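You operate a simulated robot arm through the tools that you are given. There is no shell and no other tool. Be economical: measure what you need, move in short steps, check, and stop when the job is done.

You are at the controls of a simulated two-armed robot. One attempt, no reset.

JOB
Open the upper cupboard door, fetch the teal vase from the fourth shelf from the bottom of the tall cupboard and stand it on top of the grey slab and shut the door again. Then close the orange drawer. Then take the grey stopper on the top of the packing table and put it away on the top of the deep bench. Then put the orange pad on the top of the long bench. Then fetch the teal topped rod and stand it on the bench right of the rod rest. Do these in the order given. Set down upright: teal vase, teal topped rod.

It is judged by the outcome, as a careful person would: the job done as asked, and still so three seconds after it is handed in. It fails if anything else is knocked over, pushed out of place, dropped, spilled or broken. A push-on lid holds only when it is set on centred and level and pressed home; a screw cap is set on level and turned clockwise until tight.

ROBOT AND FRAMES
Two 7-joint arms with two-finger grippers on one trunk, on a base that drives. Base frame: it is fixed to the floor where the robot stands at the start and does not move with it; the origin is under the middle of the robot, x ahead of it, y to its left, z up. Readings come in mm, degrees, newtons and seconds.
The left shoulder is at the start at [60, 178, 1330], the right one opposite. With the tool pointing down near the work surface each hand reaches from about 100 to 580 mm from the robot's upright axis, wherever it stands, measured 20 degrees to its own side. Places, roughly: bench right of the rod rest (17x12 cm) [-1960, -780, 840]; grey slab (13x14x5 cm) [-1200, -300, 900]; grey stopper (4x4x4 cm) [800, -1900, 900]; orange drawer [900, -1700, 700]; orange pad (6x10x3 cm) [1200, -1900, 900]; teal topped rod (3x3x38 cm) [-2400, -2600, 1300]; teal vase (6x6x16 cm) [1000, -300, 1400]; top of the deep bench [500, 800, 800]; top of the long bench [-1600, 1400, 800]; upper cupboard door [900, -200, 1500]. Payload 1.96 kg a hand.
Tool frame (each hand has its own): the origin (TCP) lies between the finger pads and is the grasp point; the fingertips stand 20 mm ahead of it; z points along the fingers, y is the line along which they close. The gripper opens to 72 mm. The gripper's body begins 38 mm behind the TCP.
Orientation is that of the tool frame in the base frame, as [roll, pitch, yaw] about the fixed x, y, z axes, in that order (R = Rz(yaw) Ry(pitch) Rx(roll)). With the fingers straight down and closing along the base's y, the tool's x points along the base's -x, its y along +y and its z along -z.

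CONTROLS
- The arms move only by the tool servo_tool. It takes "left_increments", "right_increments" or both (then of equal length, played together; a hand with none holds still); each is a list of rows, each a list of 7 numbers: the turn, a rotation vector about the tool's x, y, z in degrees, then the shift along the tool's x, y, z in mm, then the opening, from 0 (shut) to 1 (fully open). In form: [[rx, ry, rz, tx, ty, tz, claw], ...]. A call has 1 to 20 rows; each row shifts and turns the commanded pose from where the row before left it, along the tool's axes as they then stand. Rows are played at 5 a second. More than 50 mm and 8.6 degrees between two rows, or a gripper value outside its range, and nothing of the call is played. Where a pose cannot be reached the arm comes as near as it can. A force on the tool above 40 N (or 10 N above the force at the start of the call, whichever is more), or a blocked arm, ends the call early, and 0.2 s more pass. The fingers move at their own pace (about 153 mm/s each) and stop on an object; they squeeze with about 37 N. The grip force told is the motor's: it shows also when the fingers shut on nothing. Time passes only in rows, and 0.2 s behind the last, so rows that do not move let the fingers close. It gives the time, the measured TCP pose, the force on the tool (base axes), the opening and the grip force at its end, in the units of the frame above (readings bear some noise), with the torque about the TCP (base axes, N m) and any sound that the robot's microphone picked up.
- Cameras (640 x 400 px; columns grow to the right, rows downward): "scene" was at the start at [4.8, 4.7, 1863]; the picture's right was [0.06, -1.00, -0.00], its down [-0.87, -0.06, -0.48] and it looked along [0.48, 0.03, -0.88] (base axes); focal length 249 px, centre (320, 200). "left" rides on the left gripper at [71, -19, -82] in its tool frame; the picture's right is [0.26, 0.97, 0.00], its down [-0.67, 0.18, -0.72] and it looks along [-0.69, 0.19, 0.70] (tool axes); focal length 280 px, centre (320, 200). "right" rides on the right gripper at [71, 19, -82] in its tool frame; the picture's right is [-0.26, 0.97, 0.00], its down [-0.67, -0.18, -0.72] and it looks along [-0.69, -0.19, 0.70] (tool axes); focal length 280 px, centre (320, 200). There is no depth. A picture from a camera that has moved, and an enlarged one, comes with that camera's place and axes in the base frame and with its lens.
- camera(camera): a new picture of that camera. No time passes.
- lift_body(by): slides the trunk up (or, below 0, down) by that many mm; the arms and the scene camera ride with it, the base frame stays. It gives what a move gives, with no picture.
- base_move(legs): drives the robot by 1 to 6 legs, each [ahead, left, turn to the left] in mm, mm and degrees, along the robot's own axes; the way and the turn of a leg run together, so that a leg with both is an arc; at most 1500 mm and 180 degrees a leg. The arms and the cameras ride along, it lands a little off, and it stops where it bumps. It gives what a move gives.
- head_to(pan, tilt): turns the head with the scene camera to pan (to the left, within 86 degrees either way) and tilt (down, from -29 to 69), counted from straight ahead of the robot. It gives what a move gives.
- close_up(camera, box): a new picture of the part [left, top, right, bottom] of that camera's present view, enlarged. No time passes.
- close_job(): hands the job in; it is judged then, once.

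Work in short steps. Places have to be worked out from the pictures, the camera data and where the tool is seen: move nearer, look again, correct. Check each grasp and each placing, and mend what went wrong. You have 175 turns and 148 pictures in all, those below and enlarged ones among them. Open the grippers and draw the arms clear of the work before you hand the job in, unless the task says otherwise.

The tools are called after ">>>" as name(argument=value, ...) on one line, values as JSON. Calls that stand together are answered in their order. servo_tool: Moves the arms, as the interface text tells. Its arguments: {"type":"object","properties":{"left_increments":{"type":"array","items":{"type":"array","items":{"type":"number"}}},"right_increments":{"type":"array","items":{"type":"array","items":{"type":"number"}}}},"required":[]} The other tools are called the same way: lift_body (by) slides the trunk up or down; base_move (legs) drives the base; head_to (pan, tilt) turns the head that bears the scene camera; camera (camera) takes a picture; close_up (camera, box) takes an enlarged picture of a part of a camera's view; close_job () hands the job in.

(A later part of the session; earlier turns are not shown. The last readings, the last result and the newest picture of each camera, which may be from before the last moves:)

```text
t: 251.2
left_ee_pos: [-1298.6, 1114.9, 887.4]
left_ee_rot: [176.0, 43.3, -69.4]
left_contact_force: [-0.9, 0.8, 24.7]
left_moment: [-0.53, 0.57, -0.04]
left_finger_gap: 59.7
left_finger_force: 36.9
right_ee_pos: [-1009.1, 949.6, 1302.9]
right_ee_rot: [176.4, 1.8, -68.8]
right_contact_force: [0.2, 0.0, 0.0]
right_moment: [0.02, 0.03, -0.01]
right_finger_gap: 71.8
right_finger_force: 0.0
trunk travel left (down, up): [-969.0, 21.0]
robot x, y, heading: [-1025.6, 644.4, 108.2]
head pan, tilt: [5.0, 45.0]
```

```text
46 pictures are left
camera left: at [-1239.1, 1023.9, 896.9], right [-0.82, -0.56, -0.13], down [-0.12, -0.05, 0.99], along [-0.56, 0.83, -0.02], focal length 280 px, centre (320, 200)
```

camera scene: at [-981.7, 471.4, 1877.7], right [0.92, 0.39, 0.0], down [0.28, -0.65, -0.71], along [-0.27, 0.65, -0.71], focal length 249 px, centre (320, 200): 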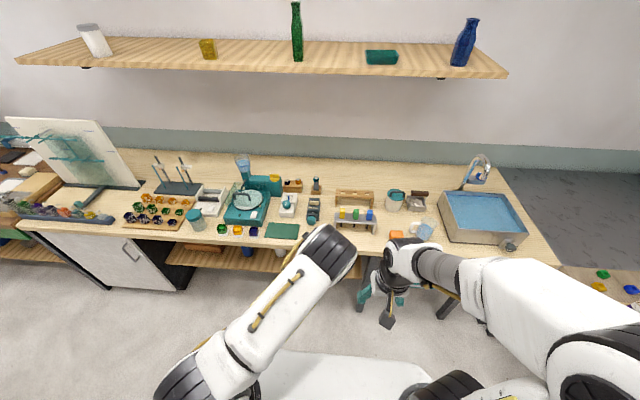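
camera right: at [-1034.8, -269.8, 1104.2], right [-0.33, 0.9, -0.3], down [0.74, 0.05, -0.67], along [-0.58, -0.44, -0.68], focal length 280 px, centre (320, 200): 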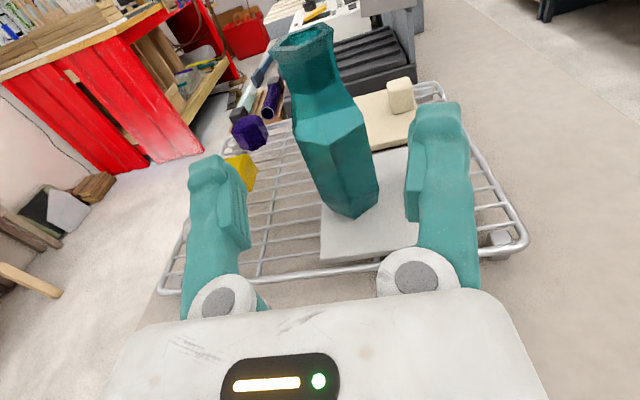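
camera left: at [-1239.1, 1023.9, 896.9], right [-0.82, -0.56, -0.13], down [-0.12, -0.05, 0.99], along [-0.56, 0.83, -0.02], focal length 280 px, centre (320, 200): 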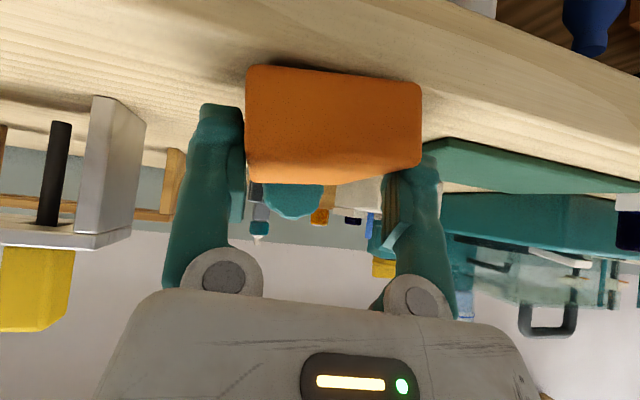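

It rests on the bench. I open and lift straight off.

>>> servo_tool(left_increments=[[0, 0, 0, -1.3, 0, -1.5, 0], [0, 0, 0, 0, 0, 0, 1], [0, 0, 0, 0, 0, 0, 1], [0, 0, 0, -13, 0, -15, 1], [0, 0, 0, -27, 0, -30, 1], [0, 0, 0, -27, 0, -30, 1], [0, 0, 0, -27, 0, -30, 1], [0, 0, 0, -27, 0, -30, 1], [0, 0, 0, -27, 0, -30, 1]])

>>> camera(camera="left")

```text
t: 253.2
left_ee_pos: [-1288.8, 1115.0, 1108.5]
left_ee_rot: [176.0, 42.8, -69.4]
left_contact_force: [1.2, 0.8, 0.2]
left_moment: [0.0, -0.02, -0.02]
left_finger_gap: 72.0
left_finger_force: 0.0
right_ee_pos: [-1009.1, 951.4, 1301.8]
right_ee_rot: [176.6, 1.9, -68.9]
right_contact_force: [-0.5, 1.1, -0.8]
right_moment: [0.02, -0.01, -0.02]
right_finger_gap: 72.3
right_finger_force: 0.0
trunk travel left (down, up): [-969.0, 21.0]
robot x, y, heading: [-1027.8, 645.4, 108.3]
head pan, tilt: [5.0, 45.0]
```

```text
45 pictures are left
camera left: at [-1227.6, 1023.7, 1117.8], right [-0.82, -0.56, -0.13], down [-0.12, -0.05, 0.99], along [-0.56, 0.83, -0.03], focal length 280 px, centre (320, 200)
```

left: 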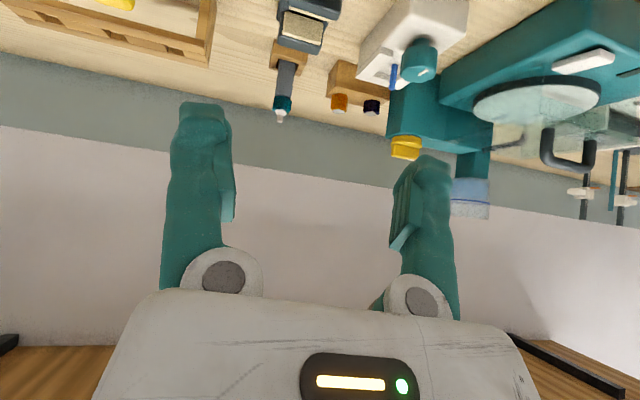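

I back off, turn the hand down and check the pad.

>>> base_move(legs=[[-250, 0, 0]])

>>> servo_tool(left_increments=[[0, 8.2, 0, 20, 0, 0, 1], [0, 8.2, 0, 20, 0, 0, 1], [0, 8.2, 0, 20, 0, 0, 1], [0, 8.2, 0, 20, 0, 0, 1], [0, 8.2, 0, 20, 0, 0, 1]])

>>> close_up(camera="scene", box=[220, 160, 400, 280])

```text
t: 255.0
left_ee_pos: [-1207.6, 873.8, 1105.2]
left_ee_rot: [176.0, 42.8, -69.4]
left_contact_force: [0.6, -0.3, 0.6]
left_moment: [-0.01, 0.03, -0.01]
left_finger_gap: 71.8
left_finger_force: 0.1
right_ee_pos: [-929.8, 709.4, 1301.6]
right_ee_rot: [176.5, 1.7, -69.1]
right_contact_force: [-0.4, 0.5, 0.3]
right_moment: [-0.01, 0.0, -0.01]
right_finger_gap: 71.9
right_finger_force: 0.0
trunk travel left (down, up): [-969.0, 21.0]
robot x, y, heading: [-946.7, 399.0, 108.0]
head pan, tilt: [5.0, 45.0]
```

```text
t: 256.2
left_ee_pos: [-1175.9, 788.6, 1063.8]
left_ee_rot: [177.0, 1.8, -66.7]
left_contact_force: [1.1, 0.0, -0.1]
left_moment: [-0.02, -0.02, 0.03]
left_finger_gap: 72.0
left_finger_force: 0.1
right_ee_pos: [-929.7, 708.5, 1301.0]
right_ee_rot: [176.5, 1.7, -69.0]
right_contact_force: [0.1, -1.8, 0.4]
right_moment: [0.01, 0.01, -0.03]
right_finger_gap: 71.9
right_finger_force: 0.0
trunk travel left (down, up): [-969.0, 21.0]
robot x, y, heading: [-949.7, 399.4, 107.9]
head pan, tilt: [5.0, 45.0]
```

```text
3.33 times, centred on (310, 220) of scene
camera zoom: at [-963.7, 418.9, 1877.6], right [0.92, 0.39, 0.0], down [0.28, -0.65, -0.71], along [-0.28, 0.65, -0.71], focal length 831 px, centre (353, 133)
```

zoom: 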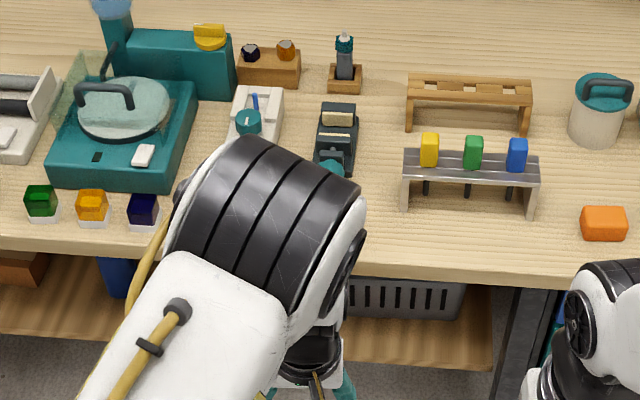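

>>> camera(camera="left")

```text
43 pictures are left
camera left: at [-1126.7, 731.2, 1141.8], right [-0.78, -0.62, 0.04], down [-0.39, 0.54, 0.74], along [-0.49, 0.57, -0.67], focal length 280 px, centre (320, 200)
```

left: 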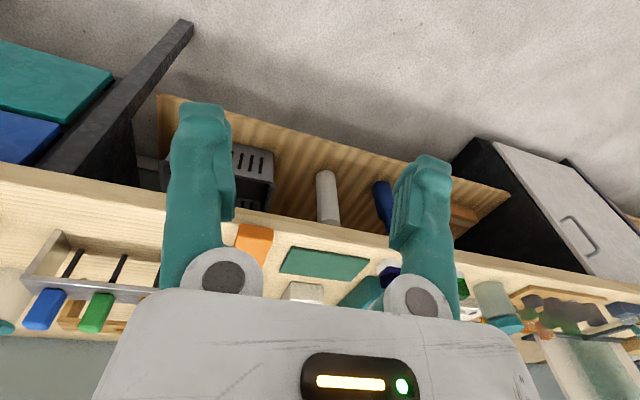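

The pad lies flat between rack and mat. Last comes the rod, on the red cabinet at the far side. I drive around the island toward it.

>>> base_move(legs=[[0, 0, 90], [-400, 0, 0], [0, 1400, 0], [0, 350, 0], [1400, 0, 0]])

>>> head_to(pan=20, tilt=25)

>>> camera(camera="scene")

```text
t: 277.6
left_ee_pos: [-1737.0, -1813.2, 1064.2]
left_ee_rot: [177.0, 1.9, 22.4]
left_contact_force: [0.1, 0.7, 0.7]
left_moment: [0.0, 0.0, 0.04]
left_finger_gap: 72.1
left_finger_force: 0.1
right_ee_pos: [-1650.8, -1568.8, 1302.6]
right_ee_rot: [176.6, 1.8, 20.1]
right_contact_force: [-0.8, 0.1, 0.0]
right_moment: [-0.01, -0.03, -0.01]
right_finger_gap: 72.1
right_finger_force: 0.1
trunk travel left (down, up): [-969.0, 21.0]
robot x, y, heading: [-1348.0, -1590.9, -162.7]
head pan, tilt: [5.0, 45.0]
```

```text
t: 278.4
left_ee_pos: [-1737.1, -1814.0, 1064.4]
left_ee_rot: [177.0, 1.9, 22.5]
left_contact_force: [0.0, -0.8, -0.1]
left_moment: [0.01, 0.0, 0.0]
left_finger_gap: 72.2
left_finger_force: 0.0
right_ee_pos: [-1652.4, -1568.6, 1301.2]
right_ee_rot: [176.5, 1.8, 20.2]
right_contact_force: [0.9, 0.0, 0.5]
right_moment: [-0.03, -0.01, 0.02]
right_finger_gap: 72.0
right_finger_force: 0.1
trunk travel left (down, up): [-969.0, 21.0]
robot x, y, heading: [-1345.2, -1593.2, -162.6]
head pan, tilt: [20.0, 25.0]
```

```text
42 pictures are left
camera scene: at [-1361.2, -1629.6, 1908.2], right [-0.61, 0.8, 0.0], down [0.34, 0.26, -0.91], along [-0.72, -0.55, -0.42], focal length 249 px, centre (320, 200)
```

scene: 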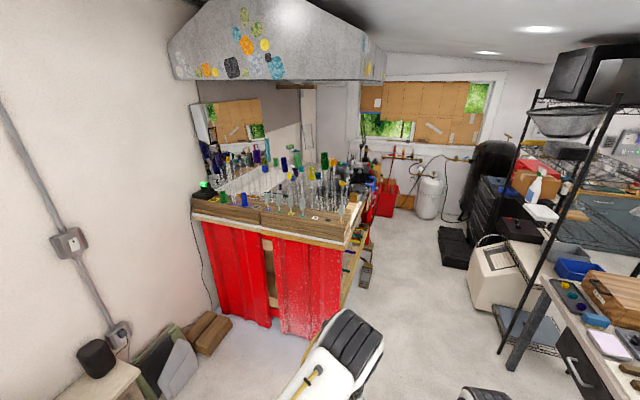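

A crowd of coloured rods stands on the red cabinet. I enlarge the place where the teal one should be.

>>> close_up(camera="scene", box=[190, 130, 370, 250])

```text
3.33 times, centred on (280, 190) of scene
camera zoom: at [-1361.2, -1629.6, 1908.2], right [-0.61, 0.8, 0.0], down [0.34, 0.26, -0.91], along [-0.72, -0.55, -0.42], focal length 831 px, centre (453, 233)
```

zoom: 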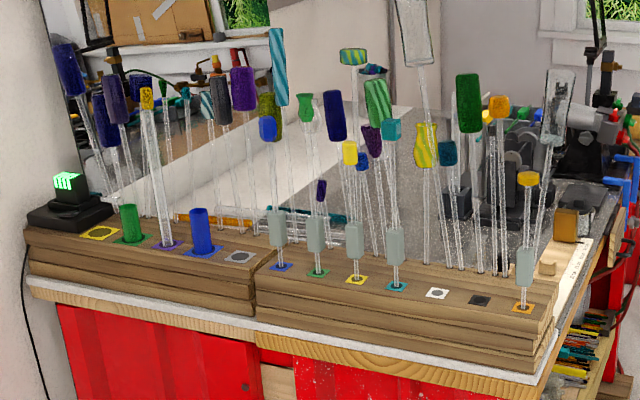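

The teal-topped rod is the fourth in the front row, with a teal label at its foot. I drive up to face the cabinet, to use the left hand.

>>> base_move(legs=[[0, 0, 0.7], [480, 0, 0], [0, 460, 0]])

>>> servo_tool(left_increments=[[0, -8.2, 0, -25, -12, -15, 1], [0, -8.2, 0, -25, -12, -15, 1], [0, -8.2, 0, -25, -12, -10, 1], [0, -8.2, 0, -25, -12, 0, 1], [0, -8.2, 0, -25, -12, 5, 1], [0, -8.2, 0, -25, -12, 10, 1], [0, -8.2, 0, -20, -12, 15, 1], [0, -8.2, 0, -15, -12, 15, 1], [0, -8.2, 0, -15, -12, 20, 1], [0, -8.2, 0, -15, -12, 20, 1], [0, -8, 0, -10, -12, 20, 1]])

>>> head_to(pan=5, tilt=35)

>>> camera(camera="scene")

```text
t: 283.9
left_ee_pos: [-2032.4, -2412.2, 1063.8]
left_ee_rot: [177.1, 1.9, 24.0]
left_contact_force: [-0.5, 0.0, -0.8]
left_moment: [0.0, -0.01, 0.01]
left_finger_gap: 72.0
left_finger_force: 0.0
right_ee_pos: [-1954.9, -2164.0, 1301.4]
right_ee_rot: [176.4, 1.7, 21.7]
right_contact_force: [-1.6, 0.4, 0.7]
right_moment: [-0.03, -0.03, 0.01]
right_finger_gap: 71.9
right_finger_force: 0.0
trunk travel left (down, up): [-969.0, 21.0]
robot x, y, heading: [-1643.9, -2180.6, -161.2]
head pan, tilt: [20.0, 25.0]
```

```text
t: 286.3
left_ee_pos: [-2319.1, -2392.3, 1176.1]
left_ee_rot: [55.7, 86.4, -100.0]
left_contact_force: [-0.2, -0.2, -0.5]
left_moment: [-0.01, -0.01, 0.0]
left_finger_gap: 72.1
left_finger_force: 0.0
right_ee_pos: [-1955.9, -2165.7, 1302.8]
right_ee_rot: [176.5, 1.6, 21.8]
right_contact_force: [0.5, -0.1, 0.4]
right_moment: [0.02, -0.02, -0.02]
right_finger_gap: 72.1
right_finger_force: 0.2
trunk travel left (down, up): [-969.0, 21.0]
robot x, y, heading: [-1646.9, -2182.1, -161.1]
head pan, tilt: [20.0, 25.0]
```

```text
t: 287.1
left_ee_pos: [-2318.0, -2390.6, 1176.0]
left_ee_rot: [57.4, 86.5, -98.5]
left_contact_force: [0.3, -0.1, 0.1]
left_moment: [-0.01, -0.04, -0.03]
left_finger_gap: 71.8
left_finger_force: 0.1
right_ee_pos: [-1953.9, -2164.5, 1302.3]
right_ee_rot: [176.5, 1.8, 21.8]
right_contact_force: [0.1, -0.4, 0.3]
right_moment: [-0.01, 0.01, 0.0]
right_finger_gap: 71.9
right_finger_force: 0.2
trunk travel left (down, up): [-969.0, 21.0]
robot x, y, heading: [-1647.6, -2182.2, -161.2]
head pan, tilt: [5.0, 35.0]
```

```text
40 pictures are left
camera scene: at [-1670.6, -2196.2, 1892.5], right [-0.41, 0.91, 0.0], down [0.52, 0.23, -0.82], along [-0.75, -0.33, -0.57], focal length 249 px, centre (320, 200)
```

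scene: 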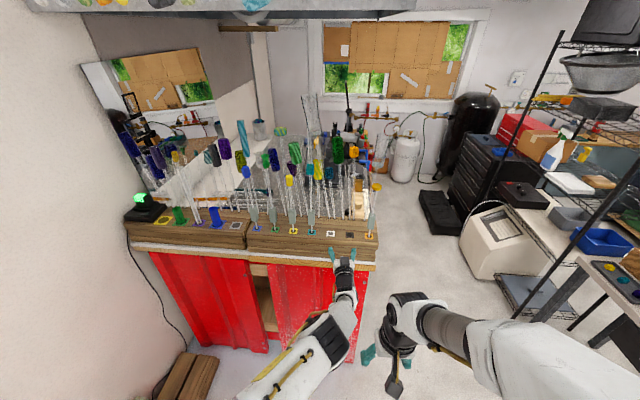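

>>> close_up(camera="scene", box=[230, 130, 390, 270])

>>> camera(camera="left")

```text
2.86 times, centred on (310, 200) of scene
camera zoom: at [-1670.6, -2196.2, 1892.5], right [-0.41, 0.91, 0.0], down [0.52, 0.23, -0.82], along [-0.75, -0.33, -0.57], focal length 712 px, centre (349, 200)
```

zoom: 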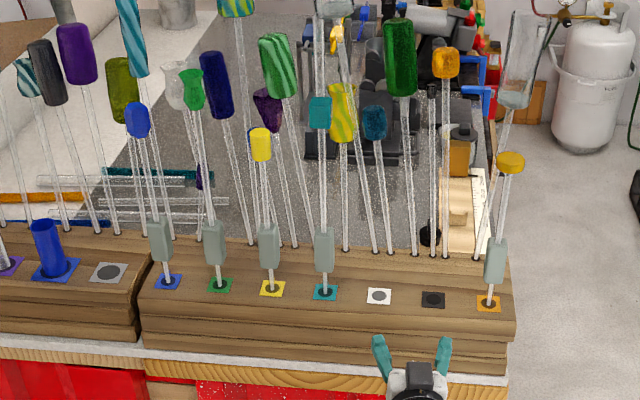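

```text
38 pictures are left
camera left: at [-2253.0, -2344.3, 1102.0], right [0.39, -0.9, -0.21], down [0.73, 0.17, 0.66], along [-0.55, -0.41, 0.72], focal length 280 px, centre (320, 200)
```

left: 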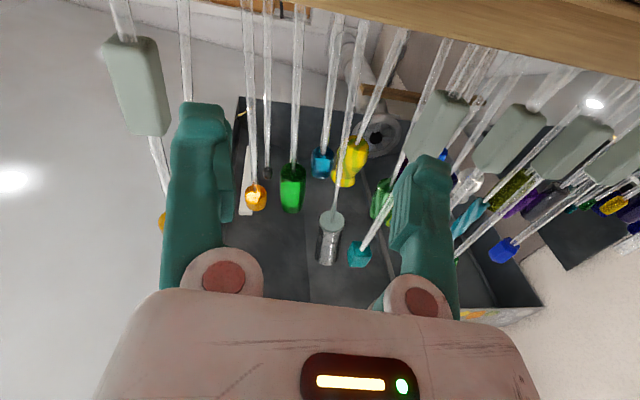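

I triangulate the teal rod's foot at (-2400, -2558, 1153), with its grey-green sleeve at z 1195–1275. I move the left hand level with the sleeve, still in front of it.

>>> servo_tool(left_increments=[[0, 0, 0, -20, 30, 0, 1], [0, 0, 0, -20, 30, 0, 1], [0, 0, 0, -19, 30, 0, 1], [0, 0, 0, 0, 29, 0, 1]])

>>> camera(camera="left")

>>> close_up(camera="scene", box=[230, 130, 390, 270])

```text
t: 288.1
left_ee_pos: [-2268.4, -2497.8, 1240.6]
left_ee_rot: [56.2, 86.6, -99.6]
left_contact_force: [-0.5, -0.9, 1.3]
left_moment: [0.02, -0.03, -0.01]
left_finger_gap: 71.9
left_finger_force: 0.0
right_ee_pos: [-1954.2, -2166.6, 1302.8]
right_ee_rot: [176.4, 1.8, 21.8]
right_contact_force: [0.2, -0.1, -0.1]
right_moment: [0.04, 0.02, 0.03]
right_finger_gap: 71.8
right_finger_force: 0.2
trunk travel left (down, up): [-969.0, 21.0]
robot x, y, heading: [-1647.8, -2181.4, -161.2]
head pan, tilt: [5.0, 35.0]
```

```text
37 pictures are left
camera left: at [-2203.2, -2450.0, 1165.1], right [0.39, -0.9, -0.21], down [0.73, 0.16, 0.66], along [-0.55, -0.41, 0.72], focal length 280 px, centre (320, 200)
```

left: 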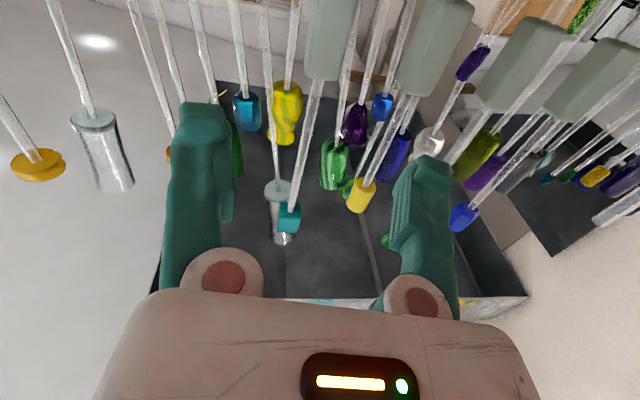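

```text
2.86 times, centred on (310, 200) of scene
camera zoom: at [-1670.5, -2197.7, 1892.4], right [-0.4, 0.91, 0.0], down [0.52, 0.23, -0.82], along [-0.75, -0.33, -0.57], focal length 712 px, centre (349, 200)
```

zoom: 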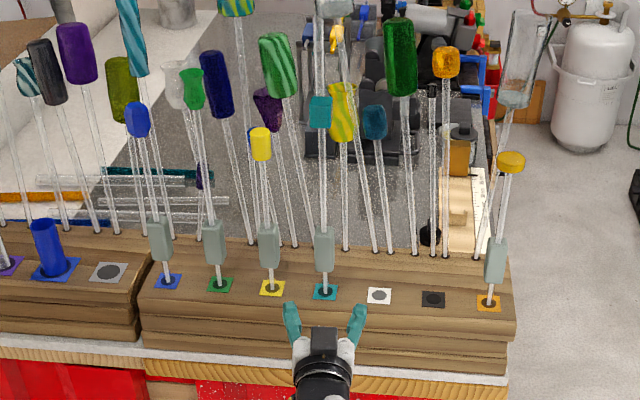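

Aligned. I shift 15 mm left to allow for the heading difference and drive in 105 mm.

>>> servo_tool(left_increments=[[0, 0, 0, 0, 15, 0, 1]])

>>> base_move(legs=[[105, 0, 0]])

>>> camera(camera="left")

>>> close_up(camera="scene", box=[270, 180, 390, 270])

```text
t: 288.5
left_ee_pos: [-2262.5, -2508.8, 1241.3]
left_ee_rot: [56.9, 86.5, -99.0]
left_contact_force: [-0.5, 0.3, 0.8]
left_moment: [0.0, 0.02, 0.02]
left_finger_gap: 72.1
left_finger_force: 0.0
right_ee_pos: [-1954.4, -2165.5, 1300.7]
right_ee_rot: [176.4, 1.8, 21.8]
right_contact_force: [0.5, -1.0, 0.3]
right_moment: [0.03, -0.01, -0.04]
right_finger_gap: 72.1
right_finger_force: 0.0
trunk travel left (down, up): [-969.0, 21.0]
robot x, y, heading: [-1645.9, -2183.9, -161.4]
head pan, tilt: [5.0, 35.0]
```

```text
t: 289.7
left_ee_pos: [-2360.2, -2540.6, 1242.8]
left_ee_rot: [55.0, 86.4, -100.9]
left_contact_force: [0.4, 0.1, -0.5]
left_moment: [-0.01, -0.01, 0.03]
left_finger_gap: 71.9
left_finger_force: 0.1
right_ee_pos: [-2051.1, -2197.3, 1302.3]
right_ee_rot: [176.6, 1.9, 21.7]
right_contact_force: [1.3, -0.5, 0.7]
right_moment: [0.0, -0.03, -0.02]
right_finger_gap: 72.1
right_finger_force: 0.0
trunk travel left (down, up): [-969.0, 21.0]
robot x, y, heading: [-1745.8, -2214.5, -161.2]
head pan, tilt: [5.0, 35.0]
```

```text
35 pictures are left
camera left: at [-2295.1, -2494.6, 1167.3], right [0.39, -0.9, -0.21], down [0.74, 0.17, 0.66], along [-0.55, -0.41, 0.72], focal length 280 px, centre (320, 200)
```

left: 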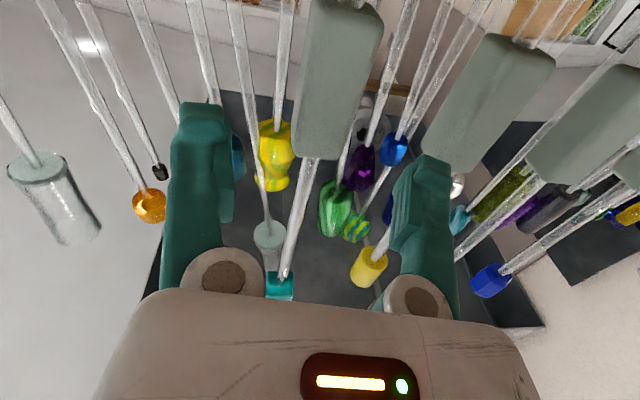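

```text
4.44 times, centred on (330, 225) of scene
camera zoom: at [-1766.2, -2228.5, 1892.6], right [-0.4, 0.92, 0.0], down [0.52, 0.23, -0.82], along [-0.75, -0.33, -0.57], focal length 1108 px, centre (276, 89)
```

zoom: 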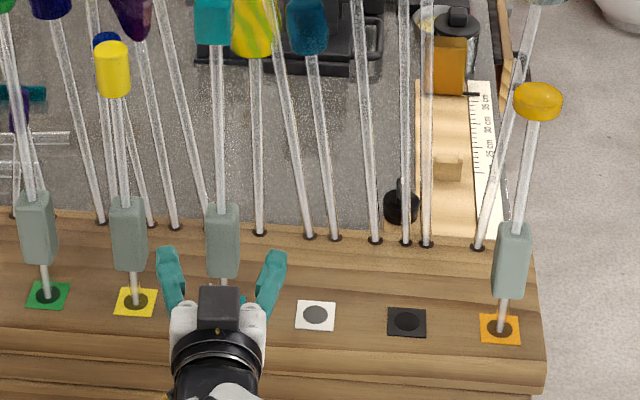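

The sleeve is centred between the fingers. I advance 42 mm and close.

>>> servo_tool(left_increments=[[0, 0, 0, 0, 0, 21, 1], [0, 0, 0, 0, 0, 21, 1], [0, 0, 0, 0, 0, 0, 1], [0, 0, 0, 0, 0, 0, 0], [0, 0, 0, 0, 0, 0, 0], [0, 0, 0, 0, 0, 0, 0]])

>>> close_up(camera="scene", box=[270, 130, 390, 270])

```text
t: 291.1
left_ee_pos: [-2401.3, -2557.2, 1238.9]
left_ee_rot: [57.5, 86.4, -98.4]
left_contact_force: [0.3, 1.1, 0.0]
left_moment: [-0.02, 0.0, 0.0]
left_finger_gap: 27.3
left_finger_force: 37.2
right_ee_pos: [-2055.3, -2197.5, 1301.1]
right_ee_rot: [176.5, 1.9, 21.7]
right_contact_force: [0.3, -0.2, -0.1]
right_moment: [0.01, 0.02, 0.0]
right_finger_gap: 72.1
right_finger_force: 0.1
trunk travel left (down, up): [-969.0, 21.0]
robot x, y, heading: [-1747.0, -2213.4, -161.2]
head pan, tilt: [5.0, 35.0]
```

```text
2.86 times, centred on (330, 200) of scene
camera zoom: at [-1771.1, -2230.2, 1892.5], right [-0.4, 0.92, 0.0], down [0.53, 0.23, -0.82], along [-0.75, -0.33, -0.57], focal length 712 px, centre (291, 200)
```

zoom: 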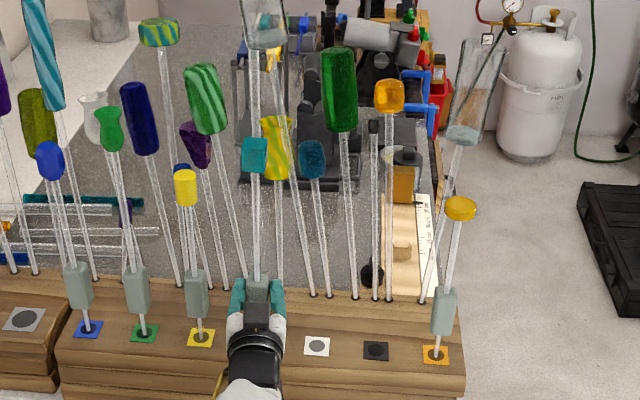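

The sleeve is gripped (27 mm). I lift straight up 105 mm.

>>> servo_tool(left_increments=[[0, 0, 0, -15, 0.8, 0.5, 0], [0, 0, 0, -15, 0.8, 0.5, 0], [0, 0, 0, -15, 0.8, 0.5, 0], [0, 0, 0, -15, 0.8, 0.5, 0], [0, 0, 0, -15, 0.8, 0.5, 0], [0, 0, 0, -15, 0.8, 0.5, 0], [0, 0, 0, -15, 0.8, 0.5, 0]])

>>> camera(camera="scene")

```text
t: 292.7
left_ee_pos: [-2400.5, -2559.2, 1347.4]
left_ee_rot: [57.2, 86.4, -98.8]
left_contact_force: [-0.3, -0.7, -0.4]
left_moment: [0.03, -0.01, 0.01]
left_finger_gap: 27.3
left_finger_force: 37.2
right_ee_pos: [-2052.8, -2198.4, 1301.4]
right_ee_rot: [176.5, 1.8, 21.8]
right_contact_force: [-0.1, 0.5, 0.2]
right_moment: [0.0, 0.0, -0.04]
right_finger_gap: 72.2
right_finger_force: 0.2
trunk travel left (down, up): [-969.0, 21.0]
robot x, y, heading: [-1745.8, -2215.9, -161.2]
head pan, tilt: [5.0, 35.0]
```

```text
32 pictures are left
camera scene: at [-1770.0, -2230.1, 1892.5], right [-0.4, 0.92, 0.0], down [0.52, 0.23, -0.82], along [-0.75, -0.33, -0.57], focal length 249 px, centre (320, 200)
```

scene: 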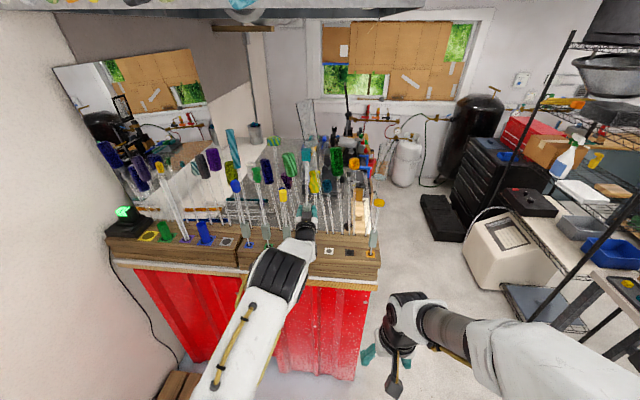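

>>> close_up(camera="scene", box=[260, 130, 360, 270])

>>> camera(camera="left")

```text
2.86 times, centred on (310, 200) of scene
camera zoom: at [-1770.0, -2230.1, 1892.5], right [-0.4, 0.92, 0.0], down [0.52, 0.23, -0.82], along [-0.75, -0.33, -0.57], focal length 712 px, centre (349, 200)
```

zoom: 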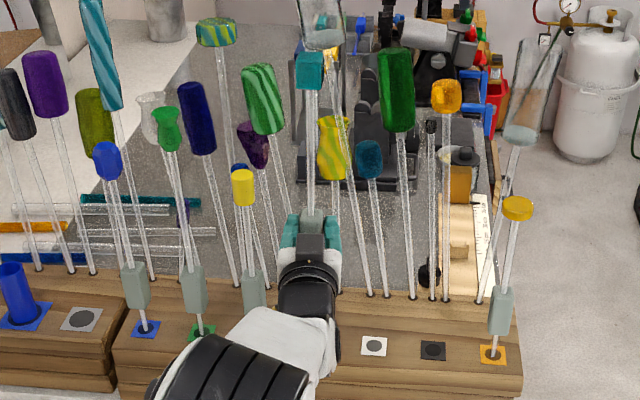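

```text
30 pictures are left
camera left: at [-2335.2, -2513.3, 1273.0], right [0.39, -0.9, -0.21], down [0.73, 0.16, 0.66], along [-0.56, -0.41, 0.72], focal length 280 px, centre (320, 200)
```

left: 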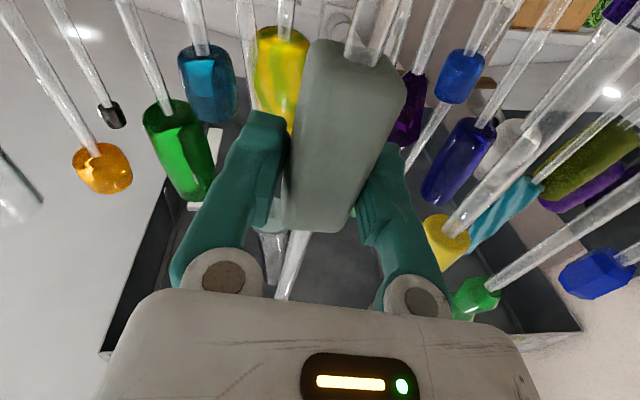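

I lift a further 60 mm for safety, then draw back with the arm while watching the force.

>>> servo_tool(left_increments=[[0, 0, 0, -20, 1, 0.7, 0], [0, 0, 0, -20, 1, 0.7, 0], [0, 0, 0, -20, 1, 0.7, 0], [0, 0, 0, 0, 0, -15, 0], [0, 0, 0, 0, 0, -25, 0], [0, 0, 0, 0, 0, -30, 0], [0, 0, 0, 0, 0, -30, 0]])

>>> base_move(legs=[[-250, 0, 0]])

>>> camera(camera="scene")

```text
t: 294.3
left_ee_pos: [-2309.4, -2517.8, 1404.6]
left_ee_rot: [56.9, 86.5, -99.1]
left_contact_force: [0.5, -0.2, -1.0]
left_moment: [0.01, -0.01, 0.01]
left_finger_gap: 27.2
left_finger_force: 36.5
right_ee_pos: [-2053.2, -2198.9, 1301.4]
right_ee_rot: [176.5, 1.8, 21.6]
right_contact_force: [0.6, -0.4, 0.5]
right_moment: [0.0, -0.02, 0.01]
right_finger_gap: 71.9
right_finger_force: 0.0
trunk travel left (down, up): [-969.0, 21.0]
robot x, y, heading: [-1749.1, -2212.7, -161.3]
head pan, tilt: [5.0, 35.0]
```

```text
t: 296.1
left_ee_pos: [-2076.4, -2438.2, 1404.1]
left_ee_rot: [58.7, 86.6, -97.2]
left_contact_force: [0.2, 0.4, -1.7]
left_moment: [0.0, 0.01, -0.01]
left_finger_gap: 27.2
left_finger_force: 36.9
right_ee_pos: [-1819.9, -2118.2, 1301.0]
right_ee_rot: [176.5, 1.7, 21.8]
right_contact_force: [-0.3, -1.0, -0.2]
right_moment: [0.0, -0.01, 0.01]
right_finger_gap: 72.0
right_finger_force: 0.0
trunk travel left (down, up): [-969.0, 21.0]
robot x, y, heading: [-1512.7, -2132.1, -161.2]
head pan, tilt: [5.0, 35.0]
```

```text
29 pictures are left
camera scene: at [-1536.8, -2150.8, 1892.4], right [-0.4, 0.92, 0.0], down [0.53, 0.23, -0.82], along [-0.75, -0.33, -0.58], focal length 249 px, centre (320, 200)
```

scene: 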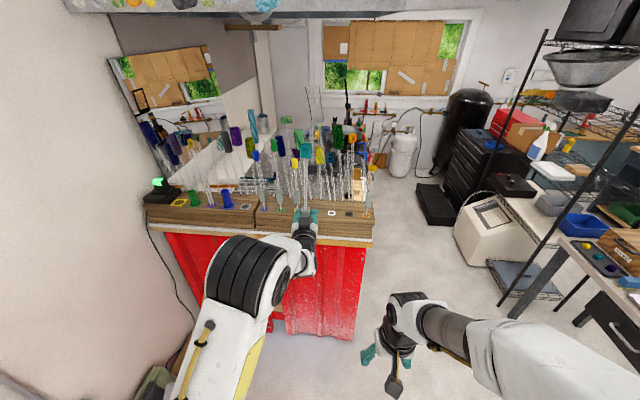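

The rod is out and the neighbours still stand. I turn toward the island's far end, where it has to stand, and look.

>>> base_move(legs=[[0, 0, -90.8], [400, -100, 0]])

>>> head_to(pan=0, tilt=40)

>>> camera(camera="scene")

```text
t: 302.5
left_ee_pos: [-1848.7, -1160.7, 1406.1]
left_ee_rot: [56.0, 86.5, 170.2]
left_contact_force: [-0.1, -0.2, -1.5]
left_moment: [-0.01, 0.02, 0.02]
left_finger_gap: 26.8
left_finger_force: 37.0
right_ee_pos: [-1526.4, -1416.0, 1303.0]
right_ee_rot: [176.5, 1.9, -67.9]
right_contact_force: [-0.2, -0.4, -0.7]
right_moment: [0.03, -0.01, 0.01]
right_finger_gap: 72.0
right_finger_force: 0.1
trunk travel left (down, up): [-969.0, 21.0]
robot x, y, heading: [-1543.2, -1722.9, 109.0]
head pan, tilt: [5.0, 35.0]
```

```text
t: 303.1
left_ee_pos: [-1847.2, -1159.4, 1404.3]
left_ee_rot: [57.2, 86.5, 171.6]
left_contact_force: [-0.4, -0.8, -1.2]
left_moment: [-0.01, -0.02, -0.03]
left_finger_gap: 27.2
left_finger_force: 37.1
right_ee_pos: [-1527.5, -1414.8, 1301.6]
right_ee_rot: [176.5, 1.7, -68.2]
right_contact_force: [-0.1, -0.2, -0.2]
right_moment: [0.05, -0.02, -0.02]
right_finger_gap: 71.9
right_finger_force: 0.0
trunk travel left (down, up): [-969.0, 21.0]
robot x, y, heading: [-1540.9, -1724.2, 109.0]
head pan, tilt: [0.0, 40.0]
```

```text
28 pictures are left
camera scene: at [-1550.3, -1698.2, 1885.0], right [0.95, 0.33, 0.0], down [0.21, -0.61, -0.77], along [-0.25, 0.72, -0.64], focal length 249 px, centre (320, 200)
```

scene: 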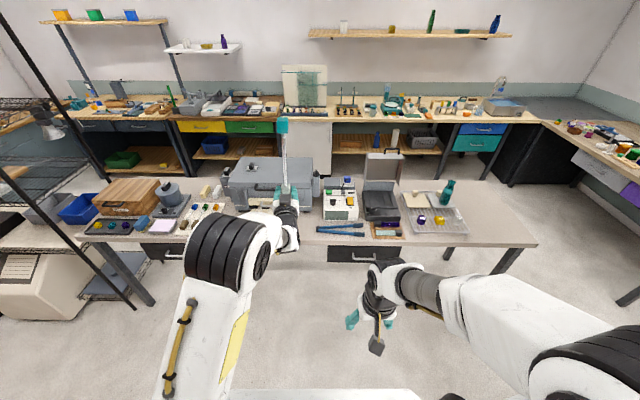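

>>> close_up(camera="scene", box=[130, 160, 370, 280])

```text
2.67 times, centred on (250, 220) of scene
camera zoom: at [-1550.3, -1698.2, 1885.0], right [0.95, 0.33, 0.0], down [0.21, -0.61, -0.77], along [-0.25, 0.72, -0.64], focal length 665 px, centre (507, 147)
```

zoom: 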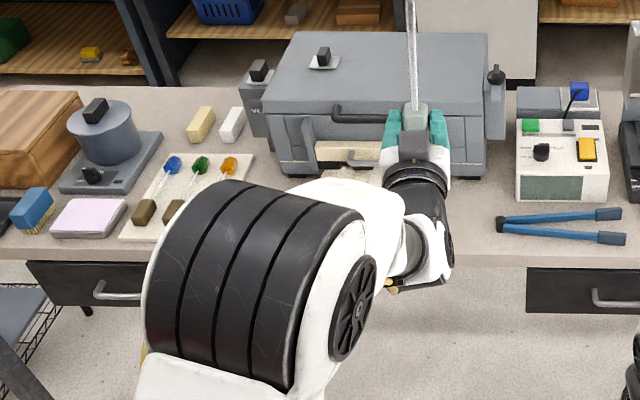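

The free patch right of the rod rest, in front of the kiln's right end, is the target. My picture math suggests the rod leans about 3° right, following the pad tilt. I correct by rolling the hand −3° and enlarge the rod to check.

>>> servo_tool(left_increments=[[0, 0, -3, 0, 0, 0, 0], [0, 0, 0, 0, 0, 0, 0]])

>>> close_up(camera="scene", box=[245, 110, 325, 210])

```text
t: 303.7
left_ee_pos: [-1848.0, -1159.4, 1405.7]
left_ee_rot: [-2.9, 88.2, 111.5]
left_contact_force: [-0.3, -0.6, -0.9]
left_moment: [0.02, 0.02, 0.02]
left_finger_gap: 27.1
left_finger_force: 36.9
right_ee_pos: [-1527.4, -1413.7, 1302.4]
right_ee_rot: [176.5, 1.7, -68.0]
right_contact_force: [0.6, 0.1, -0.3]
right_moment: [0.01, 0.03, 0.03]
right_finger_gap: 72.0
right_finger_force: 0.1
trunk travel left (down, up): [-969.0, 21.0]
robot x, y, heading: [-1537.3, -1723.5, 108.9]
head pan, tilt: [0.0, 40.0]
```

```text
4.00 times, centred on (285, 160) of scene
camera zoom: at [-1550.3, -1698.0, 1884.9], right [0.95, 0.33, 0.0], down [0.21, -0.61, -0.77], along [-0.25, 0.72, -0.64], focal length 997 px, centre (460, 360)
```

zoom: 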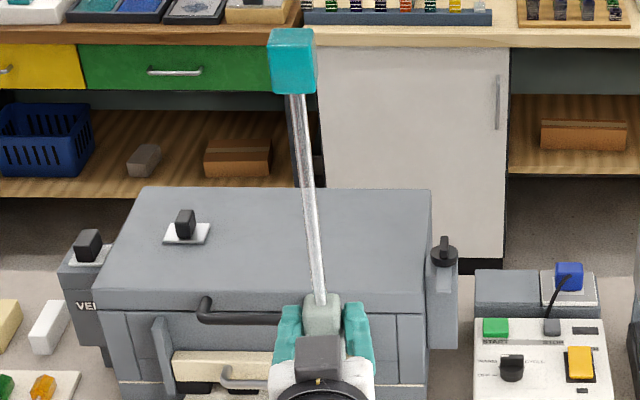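

The rod now looks upright (within about 0.5°). To see the target patch without the left arm in the way I use the right wrist camera.

>>> camera(camera="right")

```text
25 pictures are left
camera right: at [-1512.4, -1487.1, 1381.6], right [-0.99, -0.12, 0.07], down [-0.03, 0.69, 0.72], along [-0.13, 0.71, -0.69], focal length 280 px, centre (320, 200)
```

right: 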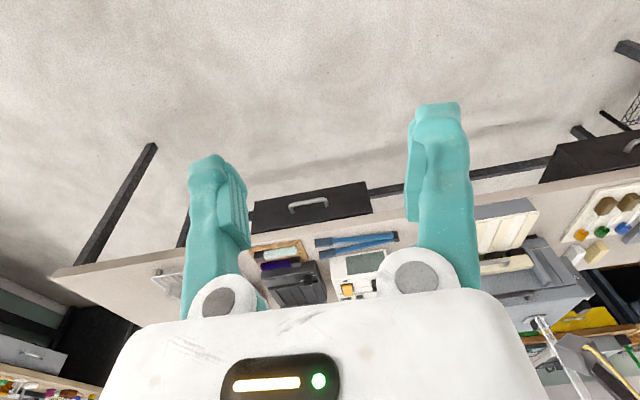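

The patch lies between the pliers and the white grooved rest, and its given centre (-1960, -780) is free. I drive there and lower the trunk.

>>> base_move(legs=[[385, -12, -0.9]])

>>> lift_body(by=-340)

>>> camera(camera="scene")

```text
t: 306.1
left_ee_pos: [-1952.3, -787.1, 1406.3]
left_ee_rot: [-1.8, 88.0, 111.7]
left_contact_force: [0.0, 0.2, -0.6]
left_moment: [-0.03, -0.01, 0.01]
left_finger_gap: 26.9
left_finger_force: 37.3
right_ee_pos: [-1634.4, -1046.0, 1301.7]
right_ee_rot: [176.5, 1.9, -68.7]
right_contact_force: [-0.3, 0.1, -0.4]
right_moment: [-0.02, 0.01, -0.04]
right_finger_gap: 71.9
right_finger_force: 0.1
trunk travel left (down, up): [-969.0, 21.0]
robot x, y, heading: [-1653.9, -1353.5, 108.4]
head pan, tilt: [0.0, 40.0]
```

```text
t: 309.5
left_ee_pos: [-1953.3, -785.4, 1064.6]
left_ee_rot: [-1.7, 88.1, 111.9]
left_contact_force: [-0.4, 0.3, -0.3]
left_moment: [0.0, 0.01, -0.02]
left_finger_gap: 26.8
left_finger_force: 36.6
right_ee_pos: [-1635.8, -1045.3, 961.1]
right_ee_rot: [176.5, 1.9, -68.7]
right_contact_force: [0.3, -1.0, 0.3]
right_moment: [0.02, -0.03, 0.01]
right_finger_gap: 72.1
right_finger_force: 0.1
trunk travel left (down, up): [-629.0, 361.0]
robot x, y, heading: [-1652.3, -1355.8, 108.4]
head pan, tilt: [0.0, 40.0]
```

```text
24 pictures are left
camera scene: at [-1662.2, -1328.4, 1544.9], right [0.95, 0.31, 0.0], down [0.2, -0.61, -0.77], along [-0.24, 0.73, -0.64], focal length 249 px, centre (320, 200)
```

scene: 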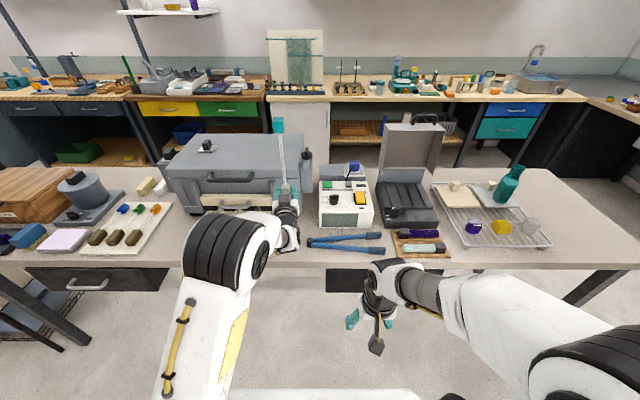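

>>> close_up(camera="scene", box=[180, 110, 340, 280])

```text
2.35 times, centred on (260, 195) of scene
camera zoom: at [-1662.2, -1328.4, 1544.9], right [0.95, 0.31, 0.0], down [0.2, -0.61, -0.77], along [-0.24, 0.73, -0.64], focal length 587 px, centre (461, 212)
```

zoom: 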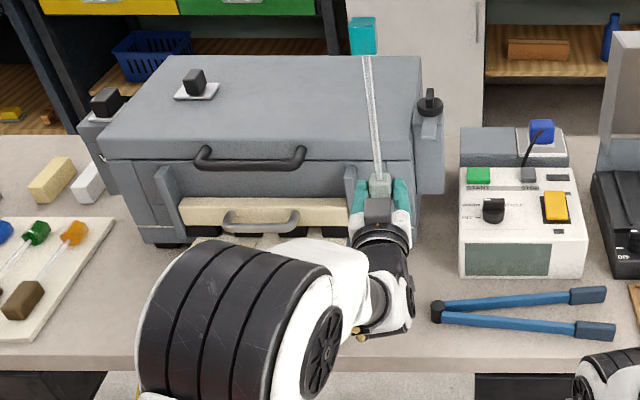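

The rod hangs over the free patch. I lower in steps with a force check.

>>> servo_tool(left_increments=[[0, 0, 0, 20, 0, -0.6, 0], [0, 0, 0, 20, 0, -0.6, 0], [0, 0, 0, 10, 0, -0.3, 0], [0, 0, 0, 5, 0, -0.2, 0]])

>>> camera(camera="left")

```text
t: 310.5
left_ee_pos: [-1953.2, -784.8, 1009.2]
left_ee_rot: [-1.5, 88.1, 112.1]
left_contact_force: [-0.4, -0.3, -0.5]
left_moment: [0.02, 0.0, 0.03]
left_finger_gap: 26.7
left_finger_force: 36.5
right_ee_pos: [-1634.1, -1044.6, 961.8]
right_ee_rot: [176.5, 1.8, -68.7]
right_contact_force: [-0.2, 0.5, -0.1]
right_moment: [-0.01, 0.02, 0.0]
right_finger_gap: 71.9
right_finger_force: 0.2
trunk travel left (down, up): [-629.0, 361.0]
robot x, y, heading: [-1654.5, -1351.3, 108.4]
head pan, tilt: [0.0, 40.0]
```

```text
22 pictures are left
camera left: at [-1905.0, -850.5, 935.1], right [-0.89, -0.38, -0.26], down [0.13, -0.75, 0.65], along [-0.44, 0.54, 0.71], focal length 280 px, centre (320, 200)
```

left: 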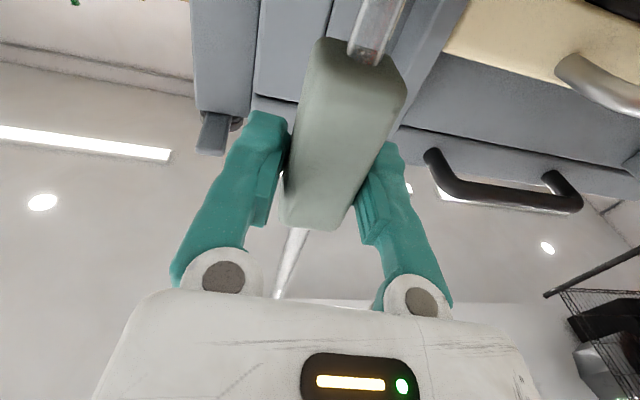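

>>> servo_tool(left_increments=[[0, 0, 0, 3, 0, -0.1, 0], [0, 0, 0, 3, 0, -0.1, 0], [0, 0, 0, 3, 0, -0.1, 0], [0, 0, 0, 2, 0, -0.1, 0], [0, 0, 0, 2, 0, 0, 0]])

```text
t: 311.7
left_ee_pos: [-1953.1, -785.4, 997.2]
left_ee_rot: [-1.6, 88.2, 112.0]
left_contact_force: [-0.2, -0.2, -1.6]
left_moment: [0.01, -0.01, 0.03]
left_finger_gap: 26.8
left_finger_force: 36.8
right_ee_pos: [-1635.5, -1044.2, 962.4]
right_ee_rot: [176.5, 1.7, -68.7]
right_contact_force: [0.0, 0.6, -0.6]
right_moment: [0.05, -0.01, 0.02]
right_finger_gap: 71.9
right_finger_force: 0.1
trunk travel left (down, up): [-629.0, 361.0]
robot x, y, heading: [-1655.0, -1350.9, 108.4]
head pan, tilt: [0.0, 40.0]
```

No contact yet, so I continue in 2 mm steps.

>>> servo_tool(left_increments=[[0, 0, 0, 2, 0, 0, 0], [0, 0, 0, 2, 0, -0.1, 0], [0, 0, 0, 2, 0, 0, 0], [0, 0, 0, 2, 0, -0.1, 0]])

>>> servo_tool(left_increments=[[0, 0, 0, 2, 0, 0, 0], [0, 0, 0, 2, 0, -0.1, 0]])

```text
t: 312.7
left_ee_pos: [-1951.1, -786.0, 995.6]
left_ee_rot: [-2.6, 87.3, 111.1]
left_contact_force: [-0.1, -0.9, 32.3]
left_moment: [0.14, 0.15, -0.01]
left_finger_gap: 27.0
left_finger_force: 37.3
right_ee_pos: [-1633.6, -1047.7, 963.1]
right_ee_rot: [176.4, 2.1, -68.7]
right_contact_force: [0.3, -0.1, 0.9]
right_moment: [0.01, -0.01, 0.02]
right_finger_gap: 72.0
right_finger_force: 0.1
trunk travel left (down, up): [-629.0, 361.0]
robot x, y, heading: [-1651.6, -1353.0, 108.5]
head pan, tilt: [0.0, 40.0]
```

```text
t: 313.1
left_ee_pos: [-1952.6, -784.9, 995.1]
left_ee_rot: [-4.1, 86.7, 109.5]
left_contact_force: [2.4, -5.3, 18.3]
left_moment: [-0.72, -0.31, -0.01]
left_finger_gap: 27.3
left_finger_force: 37.3
right_ee_pos: [-1635.0, -1047.2, 961.6]
right_ee_rot: [176.5, 1.9, -68.7]
right_contact_force: [0.4, 0.3, -0.6]
right_moment: [-0.01, -0.01, -0.02]
right_finger_gap: 71.9
right_finger_force: 0.0
trunk travel left (down, up): [-629.0, 361.0]
robot x, y, heading: [-1653.6, -1354.0, 108.1]
head pan, tilt: [0.0, 40.0]
stopped in row 2 (left hand): the force on the tool passed its limit at 44 N (the readings are from after the stop); the commanded pose is now the measured one
```

The rod pressed too hard on the bench and the hand tipped slightly. I lift 8 mm, restore the hand's tilt and check whether the rod is still upright.

>>> servo_tool(left_increments=[[0, 0, 0, -8, 0, 0.4, 0], [0, 1.5, 0, 0, 0, 0, 0], [0, 0, 0, 0, 0, 0, 0]])

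>>> close_up(camera="scene", box=[240, 120, 320, 230])

>>> camera(camera="left")

```text
t: 313.9
left_ee_pos: [-1953.5, -784.1, 998.2]
left_ee_rot: [-7.1, 88.9, 106.4]
left_contact_force: [0.2, -0.1, -0.9]
left_moment: [-0.02, -0.03, 0.02]
left_finger_gap: 26.9
left_finger_force: 36.9
right_ee_pos: [-1635.4, -1044.9, 960.9]
right_ee_rot: [176.5, 1.7, -68.8]
right_contact_force: [-0.5, 0.5, -0.1]
right_moment: [-0.02, -0.01, -0.03]
right_finger_gap: 72.2
right_finger_force: 0.1
trunk travel left (down, up): [-629.0, 361.0]
robot x, y, heading: [-1655.0, -1353.5, 108.4]
head pan, tilt: [0.0, 40.0]
```

```text
3.64 times, centred on (280, 175) of scene
camera zoom: at [-1662.5, -1327.8, 1544.8], right [0.95, 0.31, 0.0], down [0.2, -0.61, -0.77], along [-0.24, 0.73, -0.64], focal length 907 px, centre (466, 291)
```

zoom: 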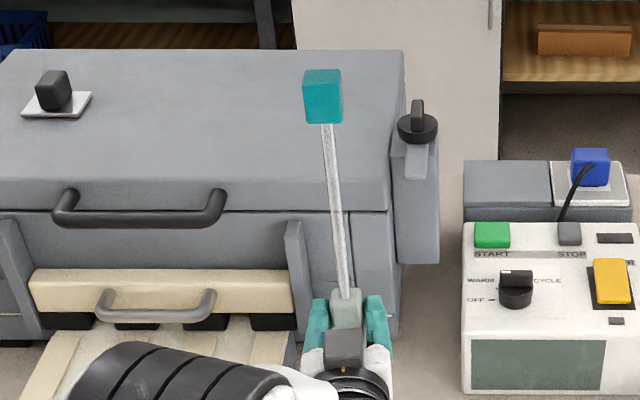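

```text
20 pictures are left
camera left: at [-1905.2, -849.8, 926.1], right [-0.89, -0.38, -0.26], down [0.12, -0.74, 0.66], along [-0.45, 0.55, 0.7], focal length 280 px, centre (320, 200)
```

left: 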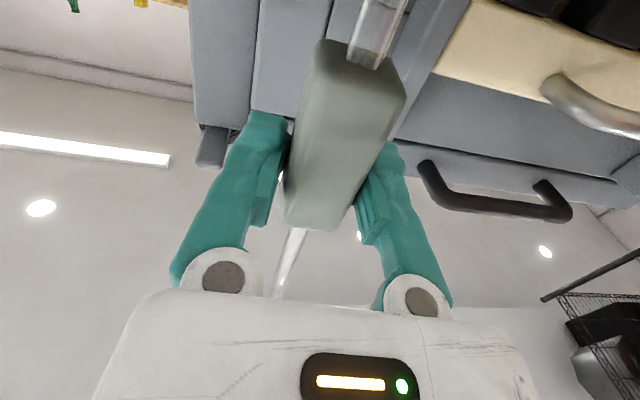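

The numbers suggest the rod now leans forward by about 3° after the press. I lift 4 mm, tip the hand back 3° and enlarge again to measure.

>>> servo_tool(left_increments=[[0, 0, 0, -4, 0, 0, 0], [0, -3, 0, 0, 0, 0, 0], [0, 0, 0, 0, 0, 0, 0]])

>>> close_up(camera="scene", box=[250, 125, 310, 215])

```text
t: 314.7
left_ee_pos: [-1953.7, -783.7, 1003.1]
left_ee_rot: [-2.3, 85.8, 111.3]
left_contact_force: [0.0, -0.1, -0.7]
left_moment: [-0.01, 0.0, -0.04]
left_finger_gap: 26.8
left_finger_force: 37.4
right_ee_pos: [-1635.7, -1044.2, 962.3]
right_ee_rot: [176.5, 1.8, -68.8]
right_contact_force: [-0.7, -0.8, -0.6]
right_moment: [0.02, -0.01, 0.0]
right_finger_gap: 71.9
right_finger_force: 0.0
trunk travel left (down, up): [-629.0, 361.0]
robot x, y, heading: [-1655.2, -1355.4, 108.4]
head pan, tilt: [0.0, 40.0]
```

```text
4.44 times, centred on (280, 170) of scene
camera zoom: at [-1662.2, -1328.6, 1544.9], right [0.95, 0.31, 0.0], down [0.2, -0.61, -0.77], along [-0.24, 0.73, -0.64], focal length 1108 px, centre (498, 333)
```

zoom: 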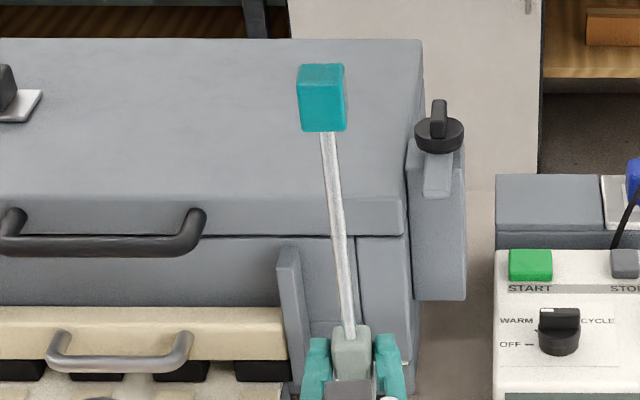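

The rod measures upright now in both directions. I lower it very gently to light contact.

>>> servo_tool(left_increments=[[0, 0, 0, 3, 0, -0.2, 0], [0, 0, 0, 2, 0, -0.15, 0], [0, 0, 0, 0.7, 0, -0.05, 0]])

```text
t: 315.5
left_ee_pos: [-1954.0, -783.5, 997.9]
left_ee_rot: [-2.2, 85.9, 111.4]
left_contact_force: [0.6, -0.3, -0.4]
left_moment: [-0.01, 0.02, 0.0]
left_finger_gap: 26.8
left_finger_force: 37.4
right_ee_pos: [-1634.3, -1044.5, 962.1]
right_ee_rot: [176.5, 1.8, -68.7]
right_contact_force: [0.0, -0.2, -0.3]
right_moment: [-0.01, 0.0, 0.01]
right_finger_gap: 71.9
right_finger_force: 0.1
trunk travel left (down, up): [-629.0, 361.0]
robot x, y, heading: [-1652.4, -1355.5, 108.4]
head pan, tilt: [0.0, 40.0]
```

>>> servo_tool(left_increments=[[0, 0, 0, 0.7, 0, -0.05, 0], [0, 0, 0, 0.5, 0, -0.03, 0]])

```text
t: 316.1
left_ee_pos: [-1954.2, -784.0, 997.3]
left_ee_rot: [-2.2, 85.9, 111.4]
left_contact_force: [-0.7, 0.0, -1.6]
left_moment: [0.04, -0.01, -0.02]
left_finger_gap: 26.9
left_finger_force: 37.1
right_ee_pos: [-1635.4, -1044.9, 960.9]
right_ee_rot: [176.5, 1.8, -68.6]
right_contact_force: [0.3, -0.7, 0.7]
right_moment: [0.04, -0.03, 0.0]
right_finger_gap: 72.1
right_finger_force: 0.1
trunk travel left (down, up): [-629.0, 361.0]
robot x, y, heading: [-1653.6, -1352.6, 108.3]
head pan, tilt: [0.0, 40.0]
```

Still no contact. Another millimetre in small steps.

>>> servo_tool(left_increments=[[0, 0, 0, 0.6, 0, -0.05, 0], [0, 0, 0, 0.6, 0, -0.03, 0]])

```text
t: 316.7
left_ee_pos: [-1953.4, -783.3, 995.9]
left_ee_rot: [-2.2, 85.9, 111.4]
left_contact_force: [0.5, -0.1, -0.3]
left_moment: [0.02, 0.0, 0.02]
left_finger_gap: 27.0
left_finger_force: 36.7
right_ee_pos: [-1635.3, -1044.5, 961.5]
right_ee_rot: [176.5, 1.8, -68.6]
right_contact_force: [0.8, 0.7, -0.1]
right_moment: [0.01, 0.0, -0.02]
right_finger_gap: 72.3
right_finger_force: 0.0
trunk travel left (down, up): [-629.0, 361.0]
robot x, y, heading: [-1654.0, -1353.0, 108.1]
head pan, tilt: [0.0, 40.0]
```

>>> servo_tool(left_increments=[[0, 0, 0, 0.6, 0, -0.05, 0], [0, 0, 0, 0.6, 0, -0.03, 0], [0, 0, 0, 0, 0, 0, 0]])

```text
t: 317.5
left_ee_pos: [-1955.5, -782.4, 994.7]
left_ee_rot: [-2.1, 85.8, 111.6]
left_contact_force: [0.1, 0.2, 0.2]
left_moment: [-0.06, -0.06, 0.0]
left_finger_gap: 26.3
left_finger_force: 37.3
right_ee_pos: [-1633.8, -1045.4, 962.2]
right_ee_rot: [176.5, 1.8, -68.6]
right_contact_force: [0.3, 0.0, 0.1]
right_moment: [0.04, 0.04, 0.01]
right_finger_gap: 71.7
right_finger_force: 0.2
trunk travel left (down, up): [-629.0, 361.0]
robot x, y, heading: [-1651.5, -1353.4, 108.3]
head pan, tilt: [0.0, 40.0]
```

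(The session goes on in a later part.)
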